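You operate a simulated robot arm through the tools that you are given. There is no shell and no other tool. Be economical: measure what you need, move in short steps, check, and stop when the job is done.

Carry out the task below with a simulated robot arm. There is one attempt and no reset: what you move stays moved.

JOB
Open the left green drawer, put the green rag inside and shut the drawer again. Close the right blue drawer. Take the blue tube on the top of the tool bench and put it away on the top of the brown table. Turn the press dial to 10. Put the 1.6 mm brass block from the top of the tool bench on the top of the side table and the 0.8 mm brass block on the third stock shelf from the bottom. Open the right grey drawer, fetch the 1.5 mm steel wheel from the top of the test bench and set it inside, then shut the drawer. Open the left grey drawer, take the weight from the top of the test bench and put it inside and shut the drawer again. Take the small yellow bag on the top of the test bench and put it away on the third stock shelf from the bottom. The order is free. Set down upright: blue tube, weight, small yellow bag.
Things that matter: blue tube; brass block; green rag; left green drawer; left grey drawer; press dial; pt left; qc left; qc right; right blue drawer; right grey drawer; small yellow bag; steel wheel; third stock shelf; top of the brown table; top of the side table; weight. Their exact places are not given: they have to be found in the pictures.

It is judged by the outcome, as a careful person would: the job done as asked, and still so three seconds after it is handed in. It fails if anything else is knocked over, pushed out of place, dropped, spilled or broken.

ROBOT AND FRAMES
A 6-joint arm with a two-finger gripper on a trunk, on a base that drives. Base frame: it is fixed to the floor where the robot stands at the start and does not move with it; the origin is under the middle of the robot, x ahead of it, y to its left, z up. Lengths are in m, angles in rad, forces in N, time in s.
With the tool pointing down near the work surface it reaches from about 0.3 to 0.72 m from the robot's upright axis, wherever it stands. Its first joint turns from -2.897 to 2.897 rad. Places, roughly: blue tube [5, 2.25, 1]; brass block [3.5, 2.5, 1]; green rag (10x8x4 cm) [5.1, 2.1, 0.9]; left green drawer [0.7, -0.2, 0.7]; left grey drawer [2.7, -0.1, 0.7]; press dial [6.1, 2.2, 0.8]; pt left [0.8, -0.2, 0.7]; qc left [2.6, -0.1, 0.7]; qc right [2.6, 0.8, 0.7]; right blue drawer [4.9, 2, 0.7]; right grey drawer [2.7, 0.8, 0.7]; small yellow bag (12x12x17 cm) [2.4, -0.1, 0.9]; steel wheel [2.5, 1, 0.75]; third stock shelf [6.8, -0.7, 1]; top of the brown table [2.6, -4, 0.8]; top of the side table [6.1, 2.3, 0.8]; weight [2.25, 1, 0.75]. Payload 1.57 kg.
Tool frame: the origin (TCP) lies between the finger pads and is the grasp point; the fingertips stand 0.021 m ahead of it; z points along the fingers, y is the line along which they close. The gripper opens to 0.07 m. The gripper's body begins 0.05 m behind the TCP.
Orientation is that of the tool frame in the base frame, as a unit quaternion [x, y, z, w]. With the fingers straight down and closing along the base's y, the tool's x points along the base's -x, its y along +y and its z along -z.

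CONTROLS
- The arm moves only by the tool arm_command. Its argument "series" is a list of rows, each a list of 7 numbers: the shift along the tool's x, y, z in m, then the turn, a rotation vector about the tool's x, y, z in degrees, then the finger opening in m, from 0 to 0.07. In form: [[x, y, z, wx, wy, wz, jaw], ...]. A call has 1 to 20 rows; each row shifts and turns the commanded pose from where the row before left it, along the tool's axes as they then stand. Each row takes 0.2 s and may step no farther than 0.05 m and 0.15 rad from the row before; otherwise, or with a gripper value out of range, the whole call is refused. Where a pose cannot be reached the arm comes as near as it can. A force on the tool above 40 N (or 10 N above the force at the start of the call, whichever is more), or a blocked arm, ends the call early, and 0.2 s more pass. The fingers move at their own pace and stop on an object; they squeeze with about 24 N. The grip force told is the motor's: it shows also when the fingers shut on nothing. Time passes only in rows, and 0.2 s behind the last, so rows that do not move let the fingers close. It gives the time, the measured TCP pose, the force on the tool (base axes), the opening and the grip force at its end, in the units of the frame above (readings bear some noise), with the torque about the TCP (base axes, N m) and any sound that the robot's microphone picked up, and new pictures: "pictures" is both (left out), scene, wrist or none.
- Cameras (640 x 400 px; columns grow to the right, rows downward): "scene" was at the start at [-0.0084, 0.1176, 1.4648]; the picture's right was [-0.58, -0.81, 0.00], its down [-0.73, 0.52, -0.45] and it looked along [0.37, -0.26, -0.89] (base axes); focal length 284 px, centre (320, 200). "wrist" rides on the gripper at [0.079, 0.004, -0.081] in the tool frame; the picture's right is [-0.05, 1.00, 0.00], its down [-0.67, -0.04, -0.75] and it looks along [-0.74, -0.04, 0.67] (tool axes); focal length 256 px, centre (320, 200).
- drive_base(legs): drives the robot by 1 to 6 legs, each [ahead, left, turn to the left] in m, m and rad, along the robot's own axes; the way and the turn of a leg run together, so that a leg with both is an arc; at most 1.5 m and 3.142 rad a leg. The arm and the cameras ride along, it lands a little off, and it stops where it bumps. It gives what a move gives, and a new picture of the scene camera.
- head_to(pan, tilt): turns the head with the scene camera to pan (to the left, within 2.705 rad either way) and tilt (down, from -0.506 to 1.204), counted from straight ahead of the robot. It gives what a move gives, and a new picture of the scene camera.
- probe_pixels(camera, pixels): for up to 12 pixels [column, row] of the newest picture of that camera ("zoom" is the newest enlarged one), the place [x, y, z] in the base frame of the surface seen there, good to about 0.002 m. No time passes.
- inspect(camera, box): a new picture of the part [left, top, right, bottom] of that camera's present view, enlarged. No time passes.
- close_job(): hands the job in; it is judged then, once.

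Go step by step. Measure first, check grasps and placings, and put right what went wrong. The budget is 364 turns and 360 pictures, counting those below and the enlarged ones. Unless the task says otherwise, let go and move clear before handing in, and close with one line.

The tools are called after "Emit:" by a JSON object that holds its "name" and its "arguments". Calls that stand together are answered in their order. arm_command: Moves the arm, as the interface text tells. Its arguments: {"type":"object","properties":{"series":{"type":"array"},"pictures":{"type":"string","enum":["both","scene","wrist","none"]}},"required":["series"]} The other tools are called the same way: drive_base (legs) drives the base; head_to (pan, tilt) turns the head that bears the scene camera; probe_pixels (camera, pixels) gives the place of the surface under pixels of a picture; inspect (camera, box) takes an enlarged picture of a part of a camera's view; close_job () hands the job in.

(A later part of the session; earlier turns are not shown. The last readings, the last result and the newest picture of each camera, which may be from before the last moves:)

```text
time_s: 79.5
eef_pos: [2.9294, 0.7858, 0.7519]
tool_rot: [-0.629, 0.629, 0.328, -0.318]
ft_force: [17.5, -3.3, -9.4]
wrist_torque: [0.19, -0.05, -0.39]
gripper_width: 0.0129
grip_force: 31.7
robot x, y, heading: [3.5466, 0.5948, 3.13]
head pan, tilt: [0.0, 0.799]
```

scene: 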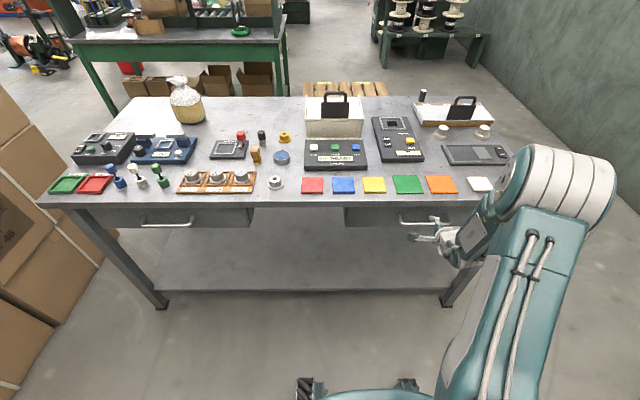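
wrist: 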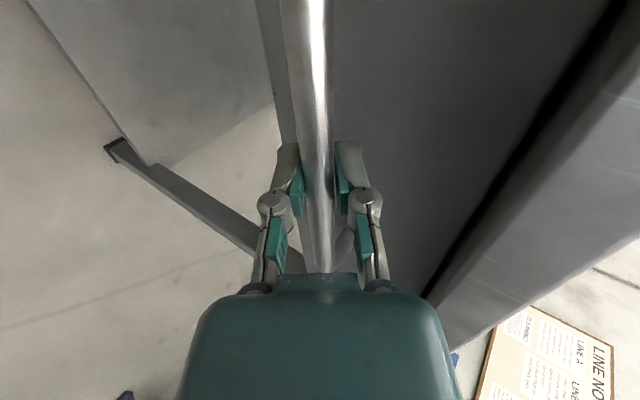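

Emit:
{"name": "arm_command", "arguments": {"series": [[0, -0.0172, -0.0246, 0, 0, 0, 0], [0, -0.0172, -0.0246, 0, 0, 0, 0], [0, -0.0172, -0.0246, 0, 0, 0, 0], [0, -0.0172, -0.0246, 0, 0, 0, 0], [0, -0.0172, -0.0246, 0, 0, 0, 0], [0, -0.0172, -0.0246, 0, 0, 0, 0], [0, -0.0172, -0.0246, 0, 0, 0, 0], [0, -0.0172, -0.0246, 0, 0, 0, 0]], "pictures": "scene"}}

```text
time_s: 80.5
eef_pos: [3.0355, 0.7854, 0.7539]
tool_rot: [-0.63, 0.63, 0.324, -0.319]
ft_force: [0.1, -0.9, -15.4]
wrist_torque: [0.16, -0.1, -0.2]
gripper_width: 0.0127
grip_force: 31.5
robot x, y, heading: [3.5489, 0.5896, 3.127]
head pan, tilt: [0.0, 0.799]
stopped in row 4: the force on the tool passed its limit at 51 N (the readings are from after the stop); the commanded pose is now the measured one
```

scene: 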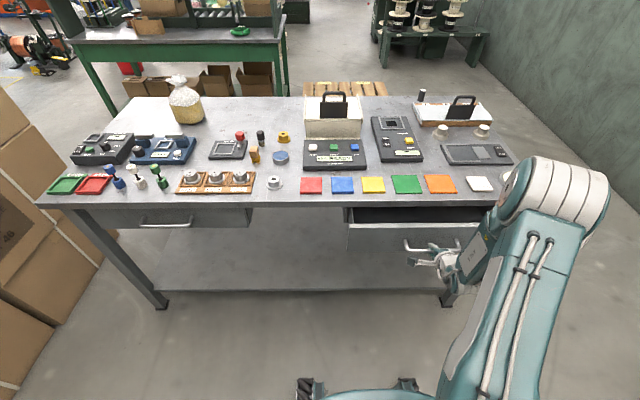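

Force passed the limit midway (0.11 m out); I continue pulling with smaller steps.

Emit:
{"name": "arm_command", "arguments": {"series": [[0, -0.0086, -0.0123, 0, 0, 0, 0], [0, -0.0086, -0.0123, 0, 0, 0, 0], [0, -0.0086, -0.0123, 0, 0, 0, 0], [0, -0.0086, -0.0123, 0, 0, 0, 0], [0, -0.0086, -0.0123, 0, 0, 0, 0], [0, -0.0086, -0.0123, 0, 0, 0, 0], [0, -0.0086, -0.0123, 0, 0, 0, 0], [0, -0.0086, -0.0123, 0, 0, 0, 0]], "pictures": "scene"}}

```text
time_s: 81.4
eef_pos: [3.0919, 0.7856, 0.755]
tool_rot: [-0.63, 0.632, 0.322, -0.317]
ft_force: [1.5, 4.3, -16.6]
wrist_torque: [0.14, -0.11, -0.06]
gripper_width: 0.0131
grip_force: 31.8
robot x, y, heading: [3.547, 0.5931, 3.134]
head pan, tilt: [0.0, 0.799]
stopped in row 4: the force on the tool passed its limit at 41 N (the readings are from after the stop); the commanded pose is now the measured one
```

scene: 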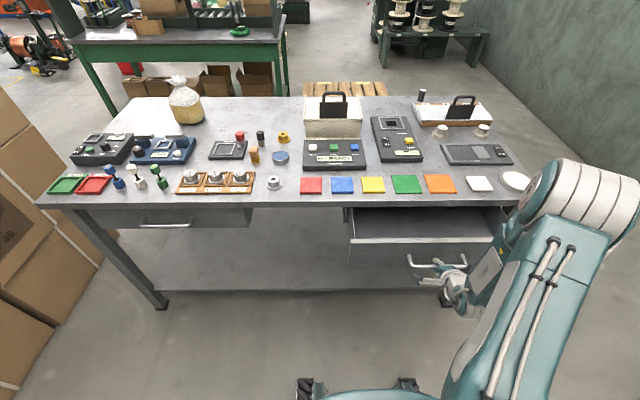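

Emit:
{"name": "arm_command", "arguments": {"series": [[0, -0.0024, 0.0018, 0, 0, 0, 0], [0, -0.0089, -0.0121, 0, 0, 0, 0], [0, -0.0089, -0.0121, 0, 0, 0, 0], [0, -0.0089, -0.0121, 0, 0, 0, 0], [0, -0.0089, -0.0121, 0, 0, 0, 0], [0, -0.0089, -0.0121, 0, 0, 0, 0]], "pictures": "scene"}}

```text
time_s: 82.8
eef_pos: [3.1591, 0.785, 0.7539]
tool_rot: [0.629, -0.629, -0.327, 0.319]
ft_force: [0.4, -4.7, 8.8]
wrist_torque: [-0.06, 0.04, -0.16]
gripper_width: 0.0132
grip_force: 32.5
robot x, y, heading: [3.5476, 0.5937, 3.131]
head pan, tilt: [0.0, 0.799]
stopped in row 6: the force on the tool passed its limit at 40 N (the readings are from after the stop); the commanded pose is now the measured one
```

scene: 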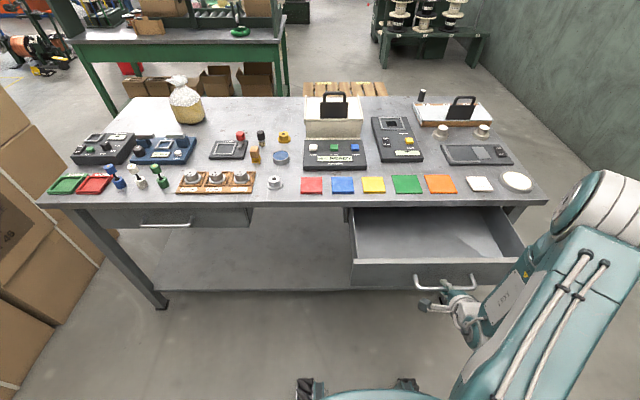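

Open by 0.23 m – enough. Release, back off, raise, return to straight down.

Emit:
{"name": "arm_command", "arguments": {"series": [[0, 0, 0, 0, 0, 0, 0.05], [0, 0, 0, 0, 0, 0, 0.05], [0, 0, -0.03, 0, 0, 0, 0.05], [0, 0, -0.03, 0, 0, 0, 0.05], [0, 0.04, -0.03, 0, 0, 0, 0.05], [0, 0.04, -0.03, 0, 0, 0, 0.05], [0, 0.04, -0.028, 0, 0, 0, 0.05], [0, 0.04, -0.028, 0, 0, 0, 0.05], [0, 0.04, 0.0, 0, 0, 0, 0.05], [0, 0.0, 0.0, 7.86, 0, 0, 0.05], [0, 0.0, 0.0, 7.86, 0, 0, 0.05], [0, 0.0, 0.0, 7.86, 0, 0, 0.05], [0, 0.0, 0.0, 7.86, 0, 0, 0.05], [0, 0.0, 0.0, 7.86, 0, 0, 0.05], [0, 0.0, 0.0, 7.86, 0, 0, 0.05], [0, 0.0, 0.0, 7.0, 0, 0, 0.05]], "pictures": "scene"}}

```text
time_s: 86.2
eef_pos: [3.1676, 0.8044, 1.0111]
tool_rot: [-0.705, 0.709, 0.003, 0.004]
ft_force: [-0.5, -0.7, -0.3]
wrist_torque: [-0.02, 0.02, -0.01]
gripper_width: 0.0499
grip_force: 0.0
out of reach, approached as far as the arm can: row 4, 5, 6
robot x, y, heading: [3.5521, 0.5922, 3.134]
head pan, tilt: [0.0, 0.799]
```

scene: 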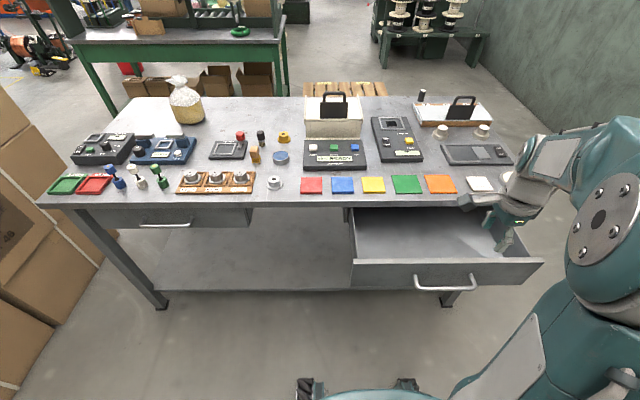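

Emit:
{"name": "drive_base", "arguments": {"legs": [[0, 0.85, 0]]}}

```text
time_s: 90.7
eef_pos: [3.1584, -0.0412, 1.0116]
tool_rot: [-0.706, 0.708, 0.004, 0.002]
ft_force: [0.5, 0.8, 0.6]
wrist_torque: [0.04, 0.0, 0.02]
gripper_width: 0.05
grip_force: 0.0
robot x, y, heading: [3.542, -0.2556, 3.125]
head pan, tilt: [0.0, 0.799]
```

scene: 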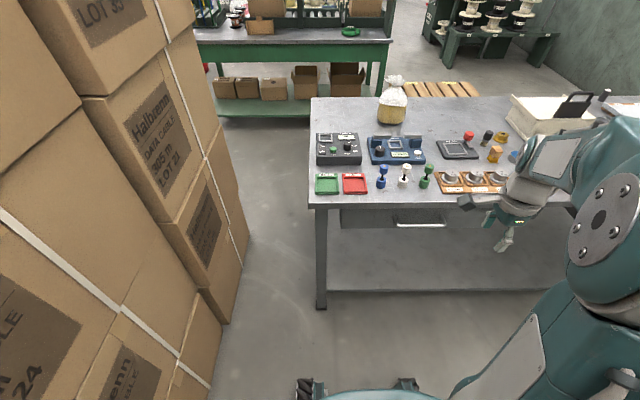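

Emit:
{"name": "arm_command", "arguments": {"series": [[0.005, 0.0345, 0.0275, 0, 0, 0, 0.05], [0.005, 0.0345, 0.0275, 0, 0, 0, 0.05], [0.005, 0.0345, 0.0275, 0, 0, 0, 0.05], [0.005, 0.0345, 0.0275, 0, 0, 0, 0.05], [0, 0, 0, -7.86, 0, 0, 0.05], [0, 0, 0, -7.86, 0, 0, 0.05], [0, 0, 0, -7.86, 0, 0, 0.05], [0, 0, 0, -7.86, 0, 0, 0.05], [0, 0, 0, -7.86, 0, 0, 0.05], [0, 0, 0, -7.86, 0, 0, 0.05], [0, 0, 0, -7.86, 0, 0, 0.05]]}}

Emit:
{"name": "probe_pixels", "arguments": {"camera": "scene", "pixels": [[395, 224], [410, 224]]}}

```text
time_s: 93.1
eef_pos: [3.0211, -0.0603, 0.9019]
tool_rot: [0.627, -0.626, -0.331, 0.324]
ft_force: [-0.2, -0.2, -0.4]
wrist_torque: [-0.02, 0.03, 0.02]
gripper_width: 0.0501
grip_force: 0.0
robot x, y, heading: [3.5363, -0.2564, 3.127]
head pan, tilt: [0.0, 0.799]
```

scene: 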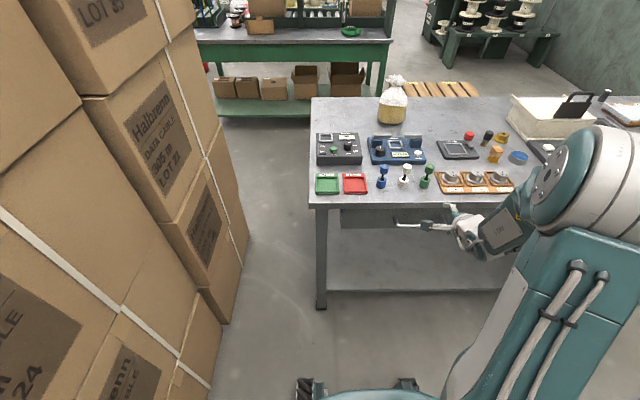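
wrist: 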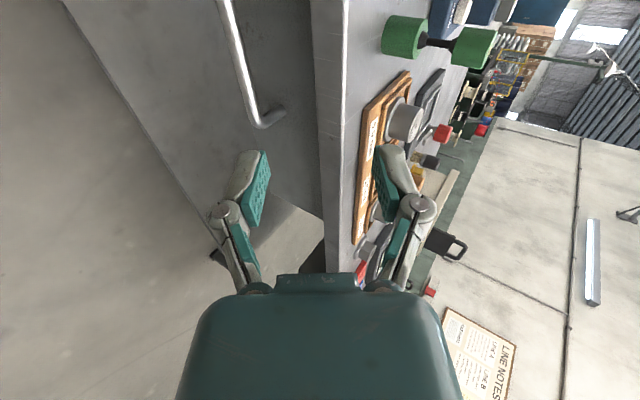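

```text
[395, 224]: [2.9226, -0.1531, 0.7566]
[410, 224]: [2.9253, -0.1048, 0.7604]
```

Emit:
{"name": "arm_command", "arguments": {"series": [[0, -0.032, 0.01, 0, 0, 0, 0.05], [0, -0.031, 0.032, 0, 0, 0, 0.05], [0, 0, 0.04, 0, 0, 0, 0.05], [0, 0, 0.027, 0, 0, 0, 0.05], [0, 0, 0.027, 0, 0, 0, 0.05], [0, 0, 0.026, 0, 0, 0, 0.05], [0, 0, 0, 0, 0, 0, 0], [0, 0, 0, 0, 0, 0, 0]], "pictures": "wrist"}}

```text
time_s: 94.9
eef_pos: [2.9285, -0.058, 0.753]
tool_rot: [-0.628, 0.63, 0.326, -0.32]
ft_force: [25.6, -0.1, -31.3]
wrist_torque: [0.65, -0.04, -0.73]
gripper_width: 0.0128
grip_force: 31.9
robot x, y, heading: [3.5408, -0.2548, 3.135]
head pan, tilt: [0.0, 0.799]
```

wrist: 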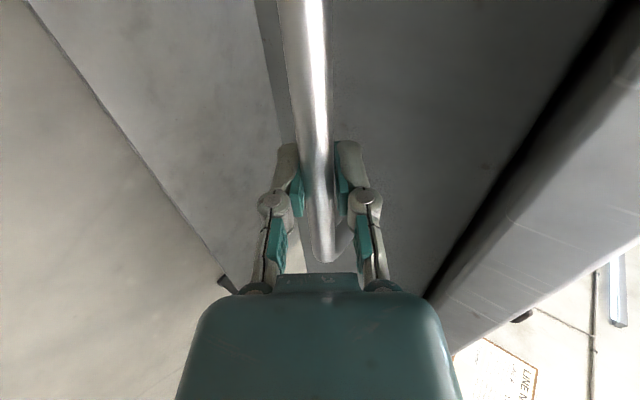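

Emit:
{"name": "arm_command", "arguments": {"series": [[0, -0.0045, 0.0007, 0, 0, 0, 0], [0, -0.0117, -0.0162, 0, 0, 0, 0], [0, -0.0117, -0.0162, 0, 0, 0, 0], [0, -0.0117, -0.0162, 0, 0, 0, 0], [0, -0.0117, -0.0162, 0, 0, 0, 0], [0, -0.0117, -0.0162, 0, 0, 0, 0], [0, -0.0117, -0.0162, 0, 0, 0, 0], [0, -0.0117, -0.0162, 0, 0, 0, 0], [0, -0.0117, -0.0162, 0, 0, 0, 0], [0, -0.0117, -0.0162, 0, 0, 0, 0], [0, -0.0117, -0.0162, 0, 0, 0, 0], [0, -0.0117, -0.0162, 0, 0, 0, 0]], "pictures": "scene"}}

```text
time_s: 97.5
eef_pos: [3.1437, -0.058, 0.7526]
tool_rot: [0.626, -0.626, -0.334, 0.325]
ft_force: [-0.4, 9.8, 24.4]
wrist_torque: [-0.39, 0.05, 0.21]
gripper_width: 0.0132
grip_force: 31.9
robot x, y, heading: [3.5418, -0.2526, 3.136]
head pan, tilt: [0.0, 0.799]
```

scene: 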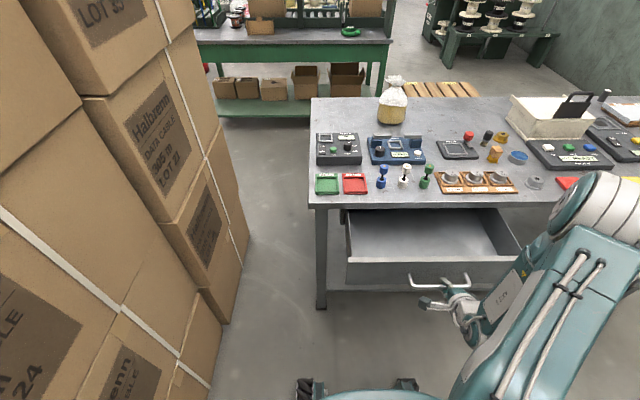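

Emit:
{"name": "arm_command", "arguments": {"series": [[0, 0, 0, 0, 0, 0, 0.05], [0, 0, 0, 0, 0, 0, 0.05], [0, 0, -0.03, 0, 0, 0, 0.05], [0, 0, -0.03, 0, 0, 0, 0.05], [0, 0.04, -0.03, 0, 0, 0, 0.05], [0, 0.04, -0.03, 0, 0, 0, 0.05], [0, 0.04, -0.028, 0, 0, 0, 0.05], [0, 0.04, -0.028, 0, 0, 0, 0.05], [0, 0.04, 0.0, 0, 0, 0, 0.05], [0, 0.0, 0.0, 7.86, 0, 0, 0.05], [0, 0.0, 0.0, 7.86, 0, 0, 0.05], [0, 0.0, 0.0, 7.86, 0, 0, 0.05], [0, 0.0, 0.0, 7.86, 0, 0, 0.05], [0, 0.0, 0.0, 7.86, 0, 0, 0.05], [0, 0.0, 0.0, 7.86, 0, 0, 0.05], [0, 0.0, 0.0, 7.86, 0, 0, 0.05]], "pictures": "none"}}

Emit:
{"name": "probe_pixels", "arguments": {"camera": "scene", "pixels": [[375, 250], [430, 230], [480, 245], [350, 260], [348, 282], [345, 215], [235, 270], [393, 107], [393, 82], [378, 95], [408, 95]]}}

```text
time_s: 100.9
eef_pos: [3.1585, -0.0422, 1.0112]
tool_rot: [-0.704, 0.71, 0.004, 0.004]
ft_force: [0.1, 0.3, -0.3]
wrist_torque: [0.0, 0.0, 0.01]
gripper_width: 0.0498
grip_force: 0.0
out of reach, approached as far as the arm can: row 5, 6
robot x, y, heading: [3.5395, -0.2532, 3.13]
head pan, tilt: [0.0, 0.799]
```

```text
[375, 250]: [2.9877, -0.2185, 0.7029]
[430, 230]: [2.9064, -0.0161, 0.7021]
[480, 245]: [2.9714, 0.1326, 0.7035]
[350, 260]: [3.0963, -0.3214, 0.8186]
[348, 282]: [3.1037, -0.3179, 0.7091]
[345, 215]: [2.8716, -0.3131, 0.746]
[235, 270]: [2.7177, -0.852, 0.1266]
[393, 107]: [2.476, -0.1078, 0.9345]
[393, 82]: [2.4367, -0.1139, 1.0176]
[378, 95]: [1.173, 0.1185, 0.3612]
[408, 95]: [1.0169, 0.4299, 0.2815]
```

Both grey drawers are open. I drive to the north end of the bench to fetch the wheel and the weight.

Emit:
{"name": "drive_base", "arguments": {"legs": [[-0.06, 0, 0], [0, -1.4, 0], [0, -0.5, 0], [0, 0, 1.571], [0, -1.15, 0]]}}

Emit:
{"name": "head_to", "arguments": {"pan": 0.0, "tilt": 0.9}}

```text
time_s: 120.3
eef_pos: [2.2458, 1.2434, 1.0098]
tool_rot: [1.0, 0.006, -0.005, 0.001]
ft_force: [0.2, -0.2, -0.6]
wrist_torque: [0.02, -0.04, 0.0]
gripper_width: 0.0502
grip_force: 0.1
robot x, y, heading: [2.4527, 1.6275, -1.559]
head pan, tilt: [0.0, 0.799]
```

scene: 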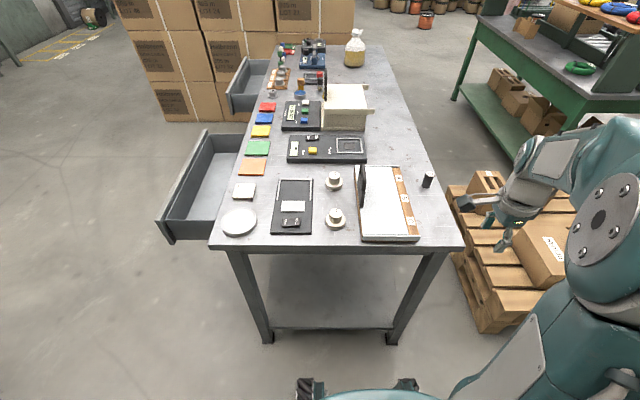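

```text
time_s: 121.0
eef_pos: [2.2443, 1.2419, 1.0112]
tool_rot: [1.0, 0.007, -0.004, 0.002]
ft_force: [0.0, -0.1, -0.2]
wrist_torque: [-0.01, -0.01, 0.0]
gripper_width: 0.05
grip_force: 0.0
robot x, y, heading: [2.4548, 1.6257, -1.564]
head pan, tilt: [0.0, 0.901]
```

scene: 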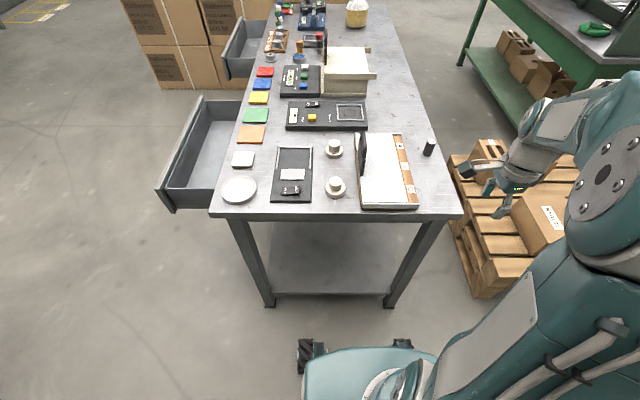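

Emit:
{"name": "drive_base", "arguments": {"legs": [[0.06, 0.36, 0]]}}

Emit:
{"name": "inspect", "arguments": {"camera": "scene", "box": [160, 80, 320, 180]}}

```text
time_s: 123.3
eef_pos: [2.6047, 1.1865, 1.0099]
tool_rot: [1.0, 0.004, -0.004, 0.002]
ft_force: [0.1, 0.7, 0.2]
wrist_torque: [-0.01, -0.05, 0.02]
gripper_width: 0.0502
grip_force: 0.0
robot x, y, heading: [2.8163, 1.5679, -1.569]
head pan, tilt: [0.0, 0.901]
```

scene: 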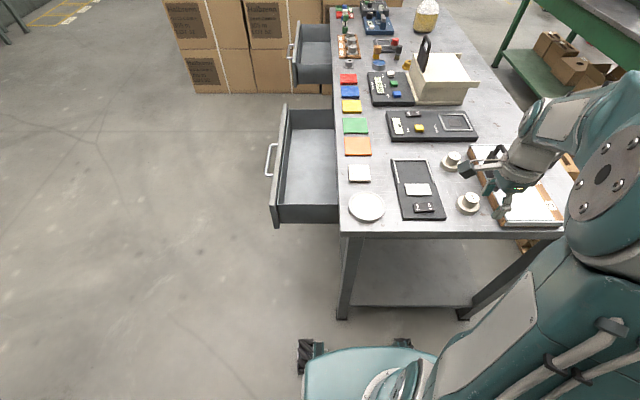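

```text
4.00 times, centred on (240, 130) of scene
```

zoom: 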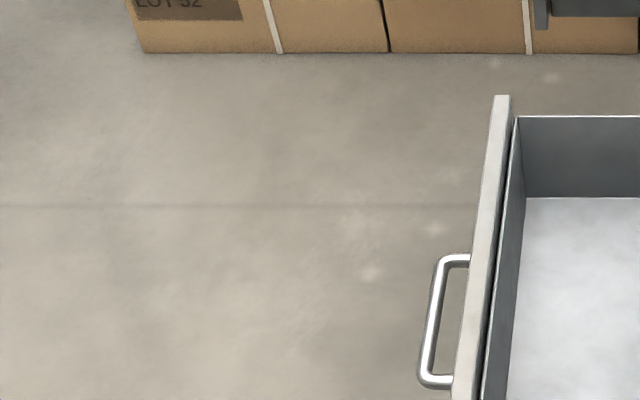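

Emit:
{"name": "probe_pixels", "arguments": {"camera": "scene", "pixels": [[453, 154], [449, 157], [457, 157], [444, 162], [452, 168], [470, 197], [310, 190], [310, 140], [278, 218], [330, 210], [300, 205]]}}

Emit:
{"name": "inspect", "arguments": {"camera": "scene", "box": [420, 130, 500, 220]}}

Emit:
{"name": "inspect", "arguments": {"camera": "wrist", "box": [0, 0, 640, 400]}}

```text
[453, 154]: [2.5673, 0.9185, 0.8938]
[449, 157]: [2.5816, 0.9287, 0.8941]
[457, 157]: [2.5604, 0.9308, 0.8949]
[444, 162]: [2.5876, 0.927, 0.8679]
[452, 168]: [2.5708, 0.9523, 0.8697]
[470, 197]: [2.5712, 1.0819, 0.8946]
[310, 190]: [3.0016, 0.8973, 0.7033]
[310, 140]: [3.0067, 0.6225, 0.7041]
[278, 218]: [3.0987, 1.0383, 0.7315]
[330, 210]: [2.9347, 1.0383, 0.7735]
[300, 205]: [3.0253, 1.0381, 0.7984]
```

```text
4.44 times, centred on (460, 175) of scene
```

zoom: 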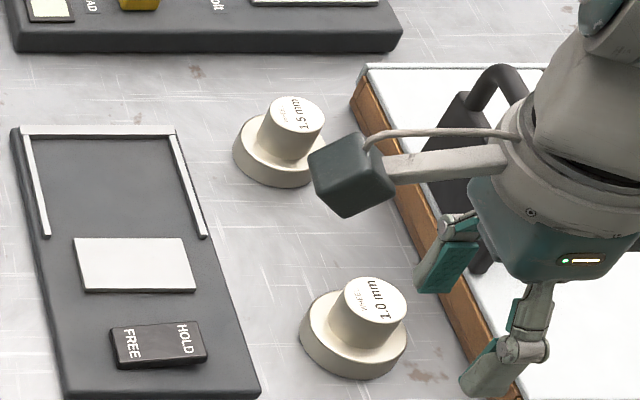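

```text
1.00 times, centred on (320, 200) of wrist (not enlarged: the box is as wide or as high as the picture)
```

zoom: 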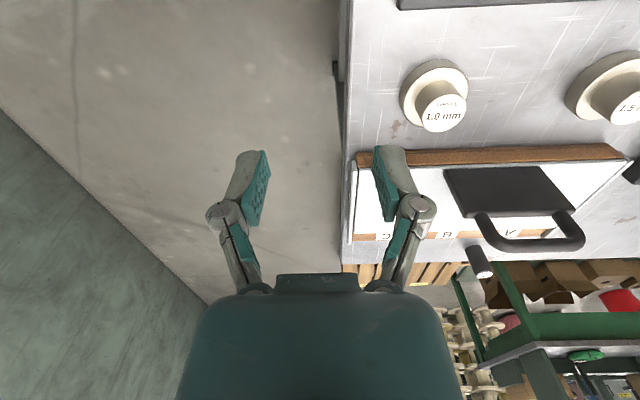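

The 1.5 mm hub top centre is (2.570, 0.921, 0.895). I move above it with fingers closing along y.

Emit:
{"name": "arm_command", "arguments": {"series": [[-0.006, 0.0443, 0.005, 0, 0, 0, 0.05], [-0.006, 0.0443, 0.005, 0, 0, 0, 0.05], [-0.006, 0.0443, 0.01, 0, 0, 0, 0.05], [-0.006, 0.0443, 0.01, 0, 0, 0, 0.05], [-0.006, 0.0443, 0.01, 0, 0, 0, 0.05], [-0.005, 0.044, 0.015, 0, 0, 0, 0.05]]}}

```text
time_s: 124.8
eef_pos: [2.5733, 0.9207, 0.9574]
tool_rot: [1.0, 0.005, -0.004, 0.002]
ft_force: [0.0, -0.2, 0.2]
wrist_torque: [-0.02, 0.02, 0.01]
gripper_width: 0.05
grip_force: 0.1
robot x, y, heading: [2.8125, 1.5736, -1.566]
head pan, tilt: [0.0, 0.901]
```

scene: 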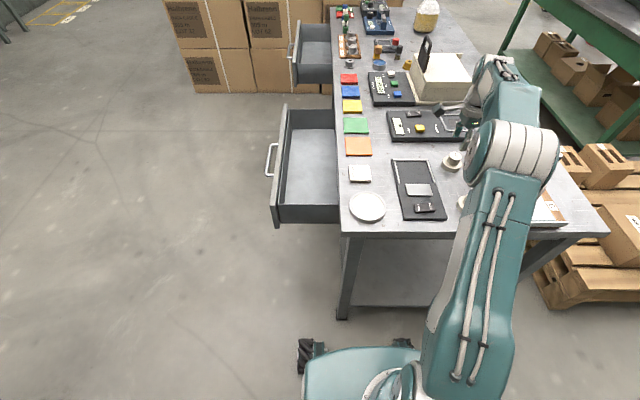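
wrist: 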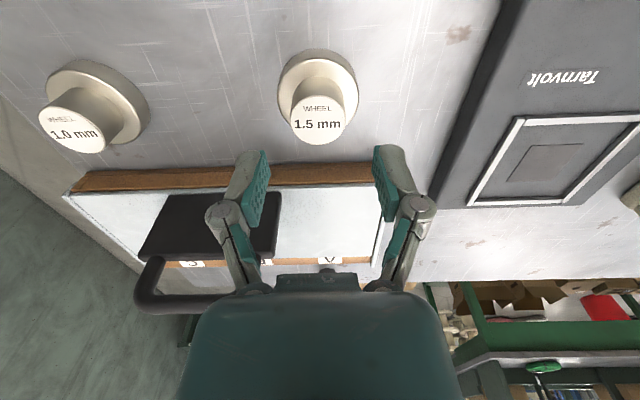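

Emit:
{"name": "probe_pixels", "arguments": {"camera": "wrist", "pixels": [[317, 124], [295, 124], [340, 124], [317, 140], [317, 108]]}}

```text
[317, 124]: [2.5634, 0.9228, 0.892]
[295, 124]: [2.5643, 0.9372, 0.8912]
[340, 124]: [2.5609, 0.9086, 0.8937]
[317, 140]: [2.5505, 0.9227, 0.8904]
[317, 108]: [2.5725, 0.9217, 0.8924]
```

Emit:
{"name": "arm_command", "arguments": {"series": [[-0.006, -0.001, 0.02, 0, 0, 0, 0.05], [0, 0, 0.03, 0, 0, 0, 0.05], [0, 0, 0.014, 0, 0, 0, 0.05], [0, 0, 0, 0, 0, 0, 0.0], [0, 0, 0, 0, 0, 0, 0.0]], "pictures": "wrist"}}

```text
time_s: 126.0
eef_pos: [2.5687, 0.9229, 0.8932]
tool_rot: [1.0, 0.004, -0.006, 0.001]
ft_force: [-0.4, 0.2, 5.2]
wrist_torque: [-0.04, -0.06, 0.06]
gripper_width: 0.0355
grip_force: 24.3
robot x, y, heading: [2.8143, 1.5683, -1.565]
head pan, tilt: [0.0, 0.901]
```

wrist: 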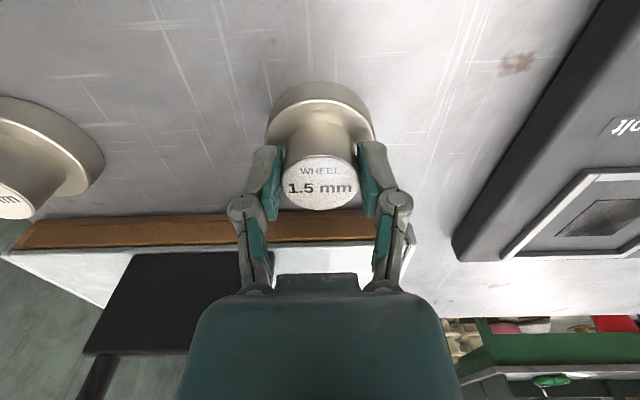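

Wheel gripped by the hub. Lift.

Emit:
{"name": "arm_command", "arguments": {"series": [[0, 0, -0.03, 0, 0, 0, 0], [0, 0, -0.035, 0, 0, 0, 0], [0, 0, -0.035, 0, 0, 0, 0]], "pictures": "wrist"}}

Emit:
{"name": "drive_base", "arguments": {"legs": [[0, 0.17, 0]]}}

```text
time_s: 126.8
eef_pos: [2.568, 0.9214, 0.9933]
tool_rot: [1.0, 0.004, -0.005, 0.001]
ft_force: [-0.7, -0.2, -2.9]
wrist_torque: [-0.01, 0.01, 0.01]
gripper_width: 0.0352
grip_force: 23.7
robot x, y, heading: [2.814, 1.5707, -1.57]
head pan, tilt: [0.0, 0.901]
```

wrist: 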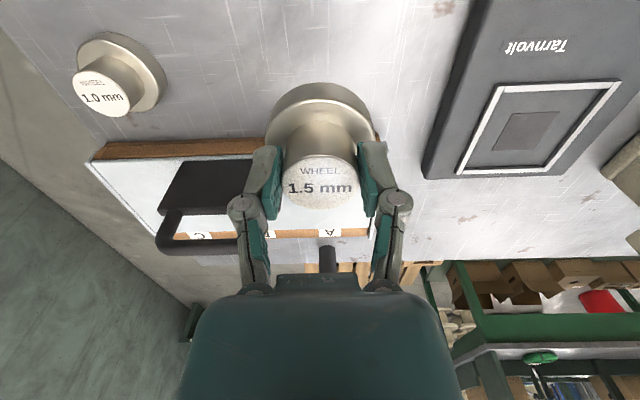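

```text
time_s: 128.2
eef_pos: [2.7349, 0.9224, 0.9931]
tool_rot: [1.0, 0.006, -0.003, 0.002]
ft_force: [-0.5, 0.2, -1.3]
wrist_torque: [0.04, -0.04, 0.01]
gripper_width: 0.0351
grip_force: 23.7
robot x, y, heading: [2.981, 1.5664, -1.569]
head pan, tilt: [0.0, 0.901]
```

scene: 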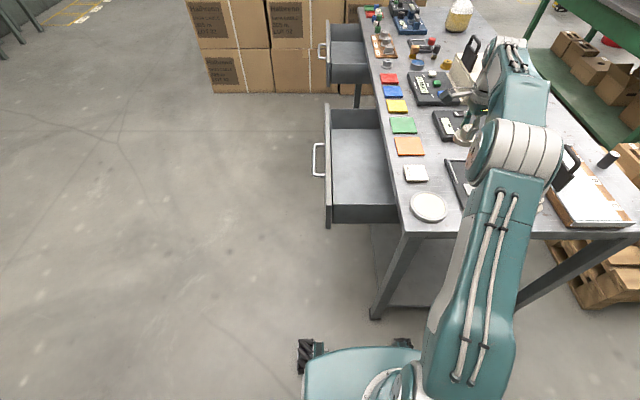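

Emit:
{"name": "arm_command", "arguments": {"series": [[0.0442, 0.007, 0, 0, 0, 0, 0], [0.0442, 0.007, 0, 0, 0, 0, 0], [0.0442, 0.007, 0, 0, 0, 0, 0], [0.0442, 0.007, 0, 0, 0, 0, 0], [0.0442, 0.007, 0, 0, 0, 0, 0], [0.0442, 0.007, 0, 0, 0, 0, 0], [0, 0, 0, 0, 0, -8.18, 0], [0, 0, 0, 0, 0, -8.18, 0], [0, 0, 0, 0, 0, -8.18, 0], [0, 0, 0, 0, 0, -8.18, 0], [0, 0, 0, 0, 0, -8.18, 0], [0, 0, 0, 0, 0, -8.18, 0], [0, 0, 0, 0, 0, -8.18, 0], [0, 0, 0, 0, 0, -8.18, 0], [0, 0, 0, 0, 0, -8.18, 0], [0, 0, 0, 0, 0, -8.18, 0], [0, 0, 0, 0, 0, -8.18, 0]]}}

```text
time_s: 131.8
eef_pos: [3.0039, 0.8829, 0.9912]
tool_rot: [0.703, 0.711, -0.006, -0.003]
ft_force: [-0.8, -0.3, -1.2]
wrist_torque: [-0.01, -0.02, -0.02]
gripper_width: 0.0351
grip_force: 24.4
robot x, y, heading: [2.9825, 1.5703, -1.562]
head pan, tilt: [0.0, 0.901]
```

scene: 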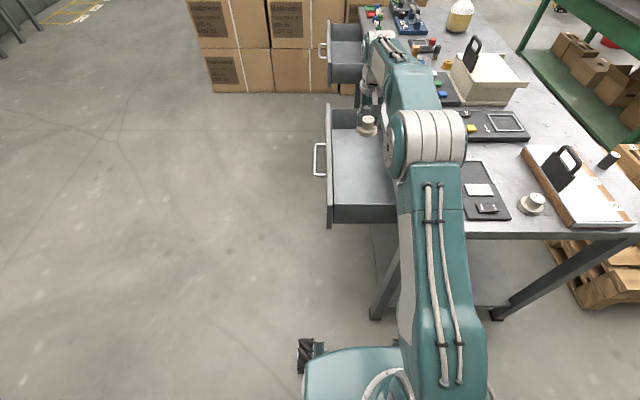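
wrist: 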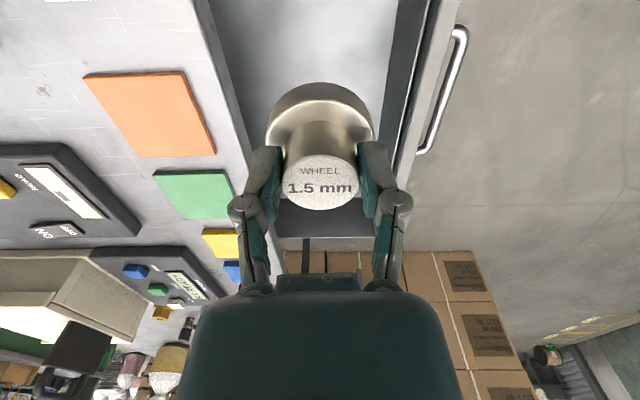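

Emit:
{"name": "arm_command", "arguments": {"series": [[0, 0, 0.045, 0, 0, 0, 0], [0, 0, 0.045, 0, 0, 0, 0], [0, 0, 0.045, 0, 0, 0, 0], [0, 0, 0.045, 0, 0, 0, 0], [0, 0, 0.04, 0, 0, 0, 0], [0, 0, 0.01, 0, 0, 0, 0], [0, 0, 0.01, 0, 0, 0, 0]]}}

```text
time_s: 133.4
eef_pos: [3.0001, 0.8825, 0.7513]
tool_rot: [0.704, 0.711, -0.006, -0.002]
ft_force: [-0.8, -0.5, -0.7]
wrist_torque: [0.04, 0.0, 0.01]
gripper_width: 0.0352
grip_force: 23.7
robot x, y, heading: [2.9817, 1.5701, -1.559]
head pan, tilt: [0.0, 0.901]
```

scene: 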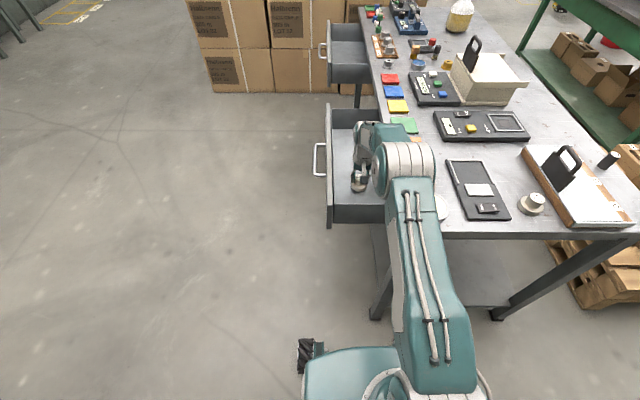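
wrist: 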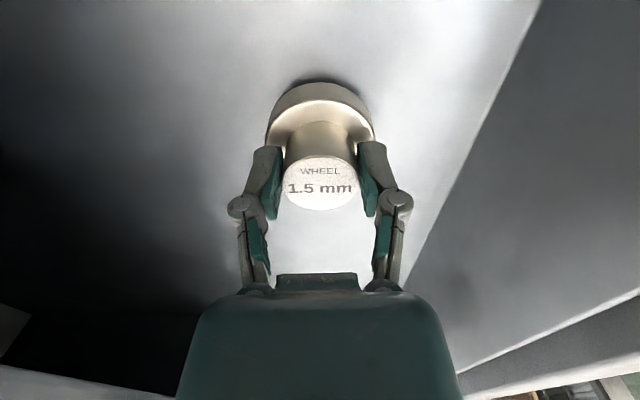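

Emit:
{"name": "arm_command", "arguments": {"series": [[0, 0, 0.003, 0, 0, 0, 0], [0, 0, 0.003, 0, 0, 0, 0]], "pictures": "none"}}

```text
time_s: 134.0
eef_pos: [3.0003, 0.8818, 0.7448]
tool_rot: [0.704, 0.711, -0.005, -0.004]
ft_force: [0.5, 0.5, -2.1]
wrist_torque: [0.02, 0.0, 0.01]
gripper_width: 0.0353
grip_force: 23.8
robot x, y, heading: [2.9806, 1.5728, -1.568]
head pan, tilt: [0.0, 0.901]
```

Emit:
{"name": "arm_command", "arguments": {"series": [[0, 0, 0.002, 0, 0, 0, 0], [0, 0, 0.002, 0, 0, 0, 0]], "pictures": "none"}}

```text
time_s: 134.6
eef_pos: [2.9998, 0.8811, 0.7445]
tool_rot: [0.704, 0.71, -0.006, -0.001]
ft_force: [0.4, 5.2, 16.2]
wrist_torque: [-0.33, -0.05, 0.01]
gripper_width: 0.0354
grip_force: 24.1
robot x, y, heading: [2.9825, 1.5721, -1.57]
head pan, tilt: [0.0, 0.901]
```

Contact with the drawer floor (16 N). Release and rise.

Emit:
{"name": "arm_command", "arguments": {"series": [[0, 0, -0.003, 0, 0, 0, 0], [0, 0, 0, 0, 0, 0, 0.055], [0, 0, 0, 0, 0, 0, 0.055], [0, 0, -0.02, 0, 0, 0, 0.055], [0, 0, -0.04, 0, 0, 0, 0.055], [0, 0, -0.05, 0, 0, 0, 0.055], [0, 0, -0.05, 0, 0, 0, 0.055], [0, 0, -0.05, 0, 0, 0, 0.055], [0, 0, -0.04, 0, 0, 0, 0.055]]}}

```text
time_s: 136.6
eef_pos: [3.0033, 0.8846, 0.9949]
tool_rot: [0.703, 0.711, -0.005, -0.004]
ft_force: [-0.5, 0.6, -0.6]
wrist_torque: [0.0, 0.0, -0.05]
gripper_width: 0.055
grip_force: 0.1
robot x, y, heading: [2.9831, 1.5694, -1.563]
head pan, tilt: [0.0, 0.901]
```

scene: 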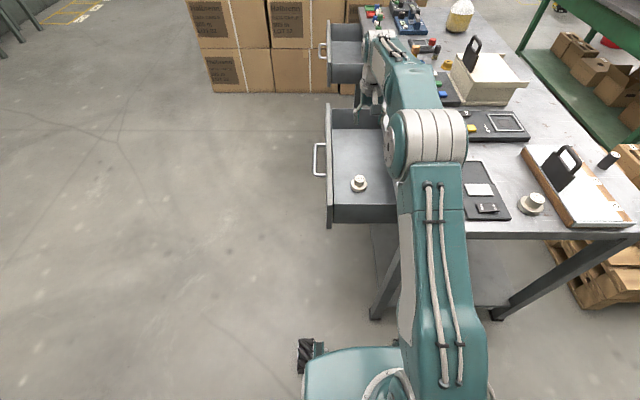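
wrist: 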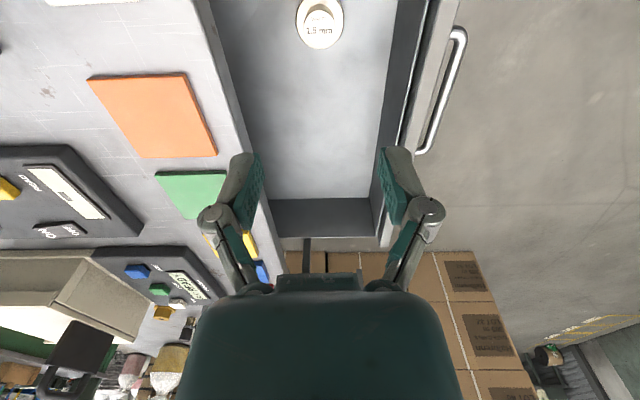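

Wheel is inside. Next I raise, retract a little and strafe to the weight.

Emit:
{"name": "arm_command", "arguments": {"series": [[0.04, 0, -0.025, 0, 0, 0, 0.06], [0.04, 0, -0.025, 0, 0, 0, 0.06], [0.04, 0, -0.02, 0, 0, 0, 0.06]], "pictures": "none"}}

Emit:
{"name": "drive_base", "arguments": {"legs": [[0, -0.66, 0]]}}

Emit:
{"name": "inspect", "arguments": {"camera": "wrist", "box": [0, 0, 640, 400]}}

```text
time_s: 137.4
eef_pos: [3.0029, 1.0049, 1.0642]
tool_rot: [0.704, 0.71, -0.004, -0.004]
ft_force: [-0.3, -0.7, -1.1]
wrist_torque: [0.01, -0.01, 0.01]
gripper_width: 0.0601
grip_force: 0.1
robot x, y, heading: [2.9809, 1.5713, -1.567]
head pan, tilt: [0.0, 0.901]
```

```text
time_s: 141.0
eef_pos: [2.3593, 0.999, 1.0659]
tool_rot: [0.701, 0.713, -0.006, -0.003]
ft_force: [0.4, 0.3, 0.1]
wrist_torque: [0.03, 0.0, 0.01]
gripper_width: 0.0599
grip_force: 0.1
robot x, y, heading: [2.3315, 1.5642, -1.559]
head pan, tilt: [0.0, 0.901]
```

scene: 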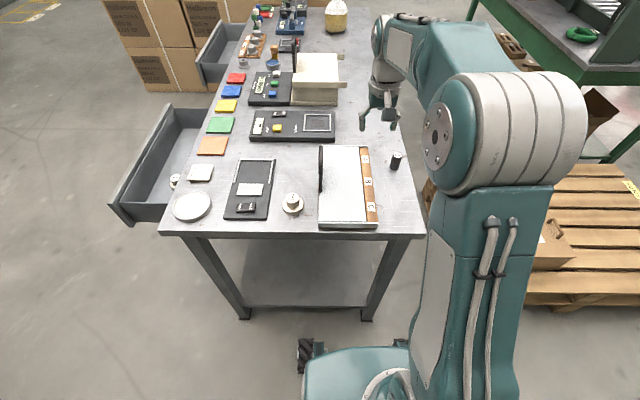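

```text
1.00 times, centred on (320, 200) of wrist (not enlarged: the box is as wide or as high as the picture)
```

zoom: 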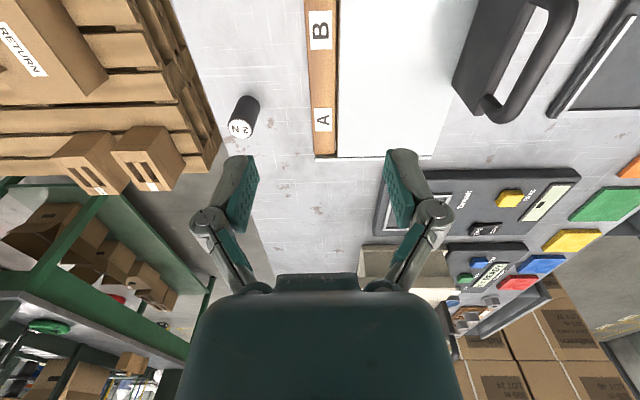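

Emit:
{"name": "probe_pixels", "arguments": {"camera": "wrist", "pixels": [[240, 127], [233, 127], [249, 127], [246, 110], [240, 136]]}}

Emit:
{"name": "probe_pixels", "arguments": {"camera": "scene", "pixels": [[397, 155], [395, 163], [391, 163], [400, 163]]}}

```text
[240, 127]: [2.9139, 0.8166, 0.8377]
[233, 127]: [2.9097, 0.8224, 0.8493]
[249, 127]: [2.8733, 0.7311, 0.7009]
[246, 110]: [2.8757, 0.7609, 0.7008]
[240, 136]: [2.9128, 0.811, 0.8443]
```

```text
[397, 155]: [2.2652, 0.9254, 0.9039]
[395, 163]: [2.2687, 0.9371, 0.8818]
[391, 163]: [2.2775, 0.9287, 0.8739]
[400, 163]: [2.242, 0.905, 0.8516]
```

Emit:
{"name": "arm_command", "arguments": {"series": [[-0.025, -0.0314, 0.04, 0, 0, 0, 0.044], [-0.025, -0.0314, 0.04, 0, 0, 0, 0.044], [-0.0244, -0.0315, 0.03, 0, 0, 0, 0.044]]}}

```text
refused: row 1 steps farther than a row can; nothing moved
```

Emit:
{"name": "arm_command", "arguments": {"series": [[-0.025, -0.0314, 0.025, 0, 0, 0, 0.044], [-0.025, -0.0314, 0.025, 0, 0, 0, 0.044], [-0.0244, -0.0315, 0.025, 0, 0, 0, 0.044], [0, 0, 0.03, 0, 0, 0, 0.044]]}}

```text
time_s: 142.0
eef_pos: [2.2619, 0.9235, 0.9612]
tool_rot: [0.701, 0.714, -0.005, -0.002]
ft_force: [0.2, 0.4, 0.8]
wrist_torque: [-0.01, -0.03, 0.02]
gripper_width: 0.044
grip_force: 0.1
robot x, y, heading: [2.3331, 1.5652, -1.558]
head pan, tilt: [0.0, 0.901]
```

scene: 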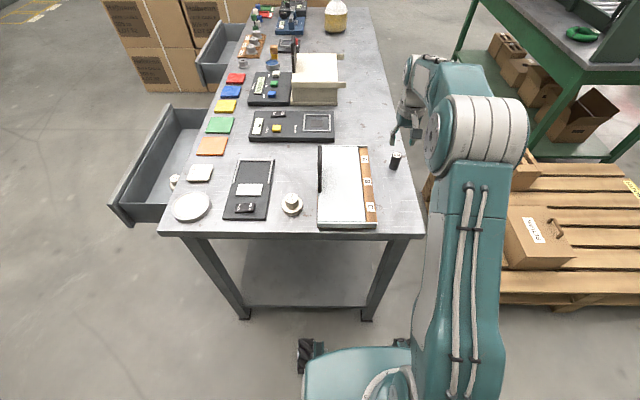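
wrist: 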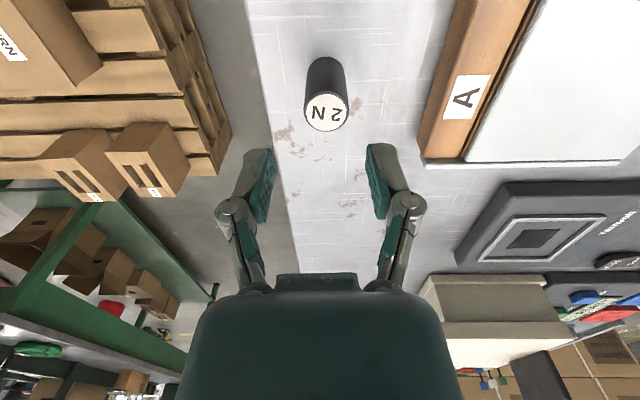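

Emit:
{"name": "probe_pixels", "arguments": {"camera": "wrist", "pixels": [[326, 112], [308, 112], [346, 112], [326, 128], [326, 98]]}}

```text
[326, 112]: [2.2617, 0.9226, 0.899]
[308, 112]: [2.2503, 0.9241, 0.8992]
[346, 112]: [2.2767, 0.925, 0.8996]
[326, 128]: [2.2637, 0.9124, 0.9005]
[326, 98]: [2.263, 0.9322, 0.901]
```

Emit:
{"name": "arm_command", "arguments": {"series": [[0, 0.002, 0.03, 0, 0, 0, 0.044], [0, 0, 0.03, 0, 0, 0, 0.044], [0, 0, 0.02, 0, 0, 0, 0.044], [0, 0, 0, 0, 0, 0, 0.0], [0, 0, 0, 0, 0, 0, 0.0], [0, 0, -0.01, 0, 0, 0, 0.0], [0, 0, -0.04, 0, 0, 0, 0.0], [0, 0, -0.05, 0, 0, 0, 0.0], [0, 0, -0.05, 0, 0, 0, 0.0]], "pictures": "wrist"}}

```text
time_s: 144.0
eef_pos: [2.2653, 0.9228, 1.0319]
tool_rot: [0.701, 0.713, -0.005, -0.002]
ft_force: [0.0, -1.1, -3.0]
wrist_torque: [0.0, 0.0, -0.01]
gripper_width: 0.0273
grip_force: 24.2
robot x, y, heading: [2.3315, 1.5655, -1.552]
head pan, tilt: [0.0, 0.901]
```

wrist: 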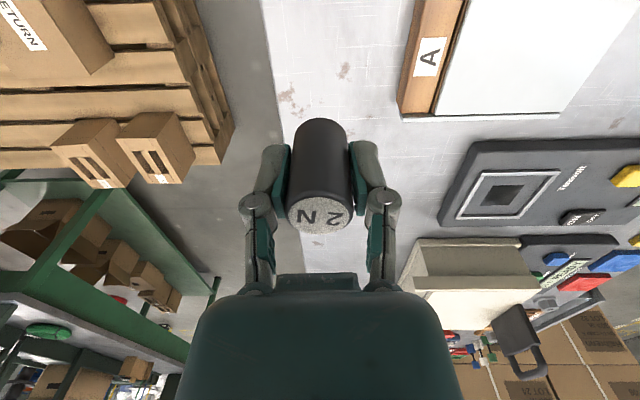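

Weight held. I retract the arm a bit and drive to the left grey drawer.

Emit:
{"name": "arm_command", "arguments": {"series": [[0.05, 0, 0, 0, 0, 0, 0], [0.05, 0, 0, 0, 0, 0, 0], [0.05, 0, 0, 0, 0, 0, 0], [0.05, 0, 0, 0, 0, 0, 0]], "pictures": "none"}}

Emit:
{"name": "drive_base", "arguments": {"legs": [[0, 1.22, 0], [0, 0, -1.571], [0, 1.3, 0], [0, 0.5, 0]]}}

```text
time_s: 145.0
eef_pos: [2.2588, 1.1238, 1.0278]
tool_rot: [0.701, 0.713, -0.006, -0.003]
ft_force: [0.9, -0.6, -1.5]
wrist_torque: [0.04, 0.0, -0.02]
gripper_width: 0.0269
grip_force: 22.9
robot x, y, heading: [2.3292, 1.5677, -1.56]
head pan, tilt: [0.0, 0.901]
```

```text
time_s: 163.7
eef_pos: [3.1175, -0.1465, 1.0276]
tool_rot: [1.0, 0.004, -0.002, -0.003]
ft_force: [-0.1, 0.3, -2.2]
wrist_torque: [-0.04, 0.03, -0.02]
gripper_width: 0.0273
grip_force: 23.7
robot x, y, heading: [3.5561, -0.2265, -3.14]
head pan, tilt: [0.0, 0.901]
```

scene: 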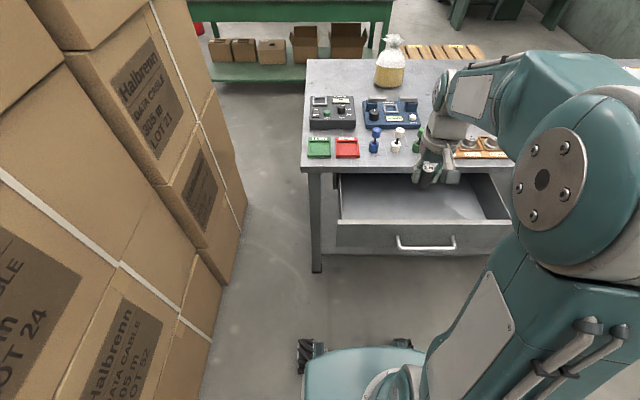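

Emit:
{"name": "arm_command", "arguments": {"series": [[-0.039, -0.022, 0, 0, 0, 0, 0], [-0.039, -0.022, 0, 0, 0, 0, 0], [-0.0395, -0.022, 0, 0, 0, 0, 0], [0, 0, 0, 0, 0, 8.18, 0], [0, 0, 0, 0, 0, 8.18, 0], [0, 0, 0, 0, 0, 8.18, 0], [0, 0, 0, 0, 0, 8.18, 0], [0, 0, 0, 0, 0, 8.18, 0], [0, 0, 0, 0, 0, 8.18, 0], [0, 0, 0, 0, 0, 8.18, 0], [0, 0, 0, 0, 0, 8.18, 0], [0, 0, 0, 0, 0, 8.18, 0], [0, 0, 0, 0, 0, 8.18, 0], [0, 0, 0, 0, 0, 8.18, 0], [0, 0, 0.045, 0, 0, 0, 0], [0, 0, 0.045, 0, 0, 0, 0], [0, 0, 0.045, 0, 0, 0, 0]]}}

```text
time_s: 167.3
eef_pos: [2.9991, -0.0822, 0.894]
tool_rot: [0.71, -0.704, -0.006, -0.001]
ft_force: [0.6, 0.6, -0.6]
wrist_torque: [-0.01, 0.01, -0.02]
gripper_width: 0.027
grip_force: 24.0
robot x, y, heading: [3.5592, -0.2207, -3.142]
head pan, tilt: [0.0, 0.901]
```

scene: 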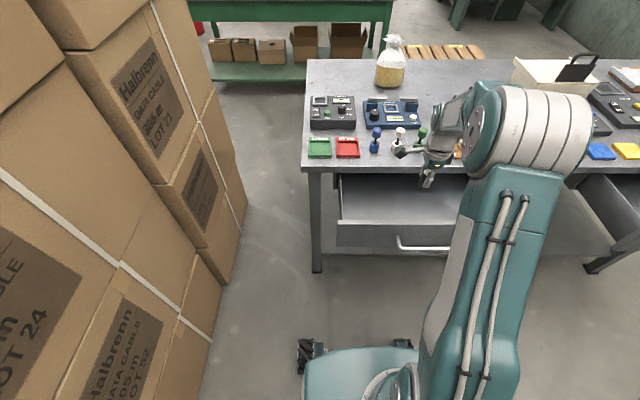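
wrist: 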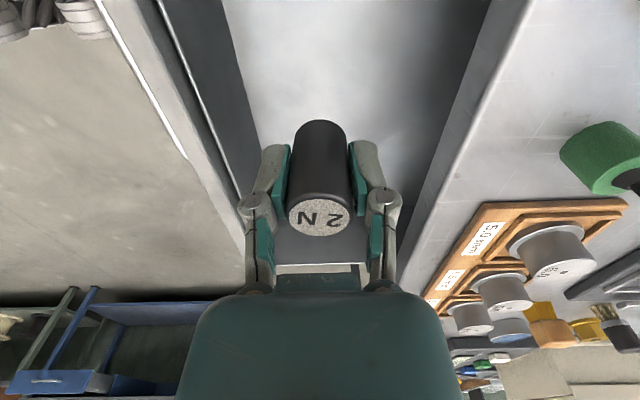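

Emit:
{"name": "arm_command", "arguments": {"series": [[0, 0, 0.045, 0, 0, 0, 0], [0, 0, 0.045, 0, 0, 0, 0], [0, 0, 0.045, 0, 0, 0, 0], [0, 0, 0.01, 0, 0, 0, 0], [0, 0, 0.004, 0, 0, 0, 0], [0, 0, 0.004, 0, 0, 0, 0]], "pictures": "wrist"}}

```text
time_s: 168.7
eef_pos: [2.9971, -0.0795, 0.7421]
tool_rot: [0.71, -0.704, -0.006, -0.002]
ft_force: [-0.2, 0.6, -2.1]
wrist_torque: [0.02, 0.01, 0.01]
gripper_width: 0.0272
grip_force: 24.0
robot x, y, heading: [3.5582, -0.2216, -3.14]
head pan, tilt: [0.0, 0.901]
```

wrist: 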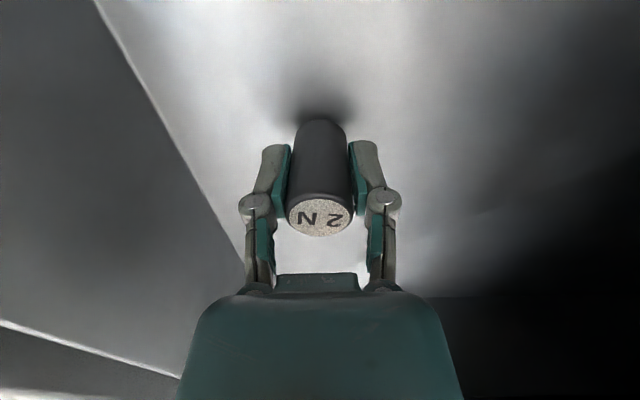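

Emit:
{"name": "arm_command", "arguments": {"series": [[0, 0, 0.003, 0, 0, 0, 0], [0, 0, 0.003, 0, 0, 0, 0], [0, 0, 0.002, 0, 0, 0, 0]], "pictures": "none"}}

```text
time_s: 169.5
eef_pos: [2.9973, -0.0804, 0.7331]
tool_rot: [0.709, -0.705, -0.005, -0.003]
ft_force: [1.2, 0.8, -1.9]
wrist_torque: [-0.03, 0.01, -0.03]
gripper_width: 0.027
grip_force: 24.3
robot x, y, heading: [3.5549, -0.2239, -3.142]
head pan, tilt: [0.0, 0.901]
```

Emit:
{"name": "arm_command", "arguments": {"series": [[0, 0, 0.002, 0, 0, 0, 0], [0, 0, 0.002, 0, 0, 0, 0]], "pictures": "none"}}

```text
time_s: 170.1
eef_pos: [2.9951, -0.0794, 0.7316]
tool_rot: [0.71, -0.704, -0.008, -0.001]
ft_force: [-0.3, -1.8, 21.9]
wrist_torque: [-0.12, 0.01, -0.08]
gripper_width: 0.0277
grip_force: 24.0
robot x, y, heading: [3.5601, -0.2272, -3.137]
head pan, tilt: [0.0, 0.901]
```

Contact (22 N). Release, rise, and rotate back to nominal.

Emit:
{"name": "arm_command", "arguments": {"series": [[0, 0, -0.003, 0, 0, 0, 0], [0, 0, 0, 0, 0, 0, 0.045], [0, 0, 0, 0, 0, 0, 0.045], [0, 0, -0.03, 0, 0, 0, 0.045], [0, 0, -0.05, 0, 0, 0, 0.045], [0, 0, -0.05, 0, 0, 0, 0.045], [0, 0, -0.05, 0, 0, 0, 0.045], [0, 0, -0.03, 0, 0, 0, 0.045], [0, -0.03, 0, 0, 0, 0, 0.0], [0, -0.04, 0, 0, 0, 0, 0], [0, -0.04, 0, 0, 0, 0, 0], [0, -0.04, 0, 0, 0, 0, 0], [0, -0.035, 0, 0, 0, 0, 0]]}}

```text
time_s: 172.9
eef_pos: [3.1815, -0.08, 0.9393]
tool_rot: [0.71, -0.704, -0.006, -0.002]
ft_force: [-0.8, 0.6, -0.5]
wrist_torque: [0.02, 0.01, -0.01]
gripper_width: 0.0
grip_force: 23.8
robot x, y, heading: [3.5628, -0.2247, -3.142]
head pan, tilt: [0.0, 0.901]
```

scene: 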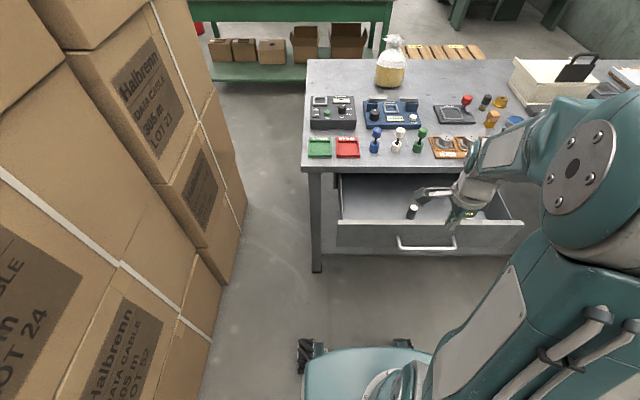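
wrist: 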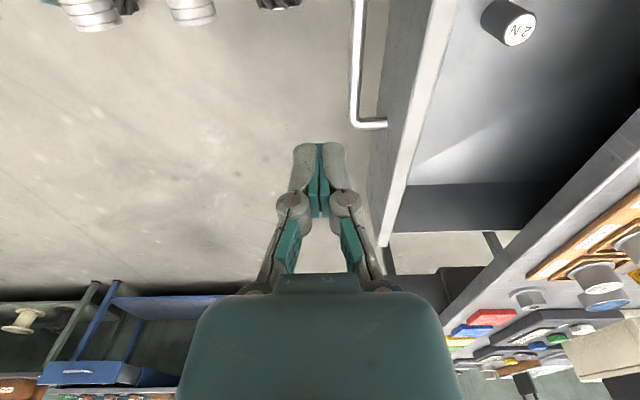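

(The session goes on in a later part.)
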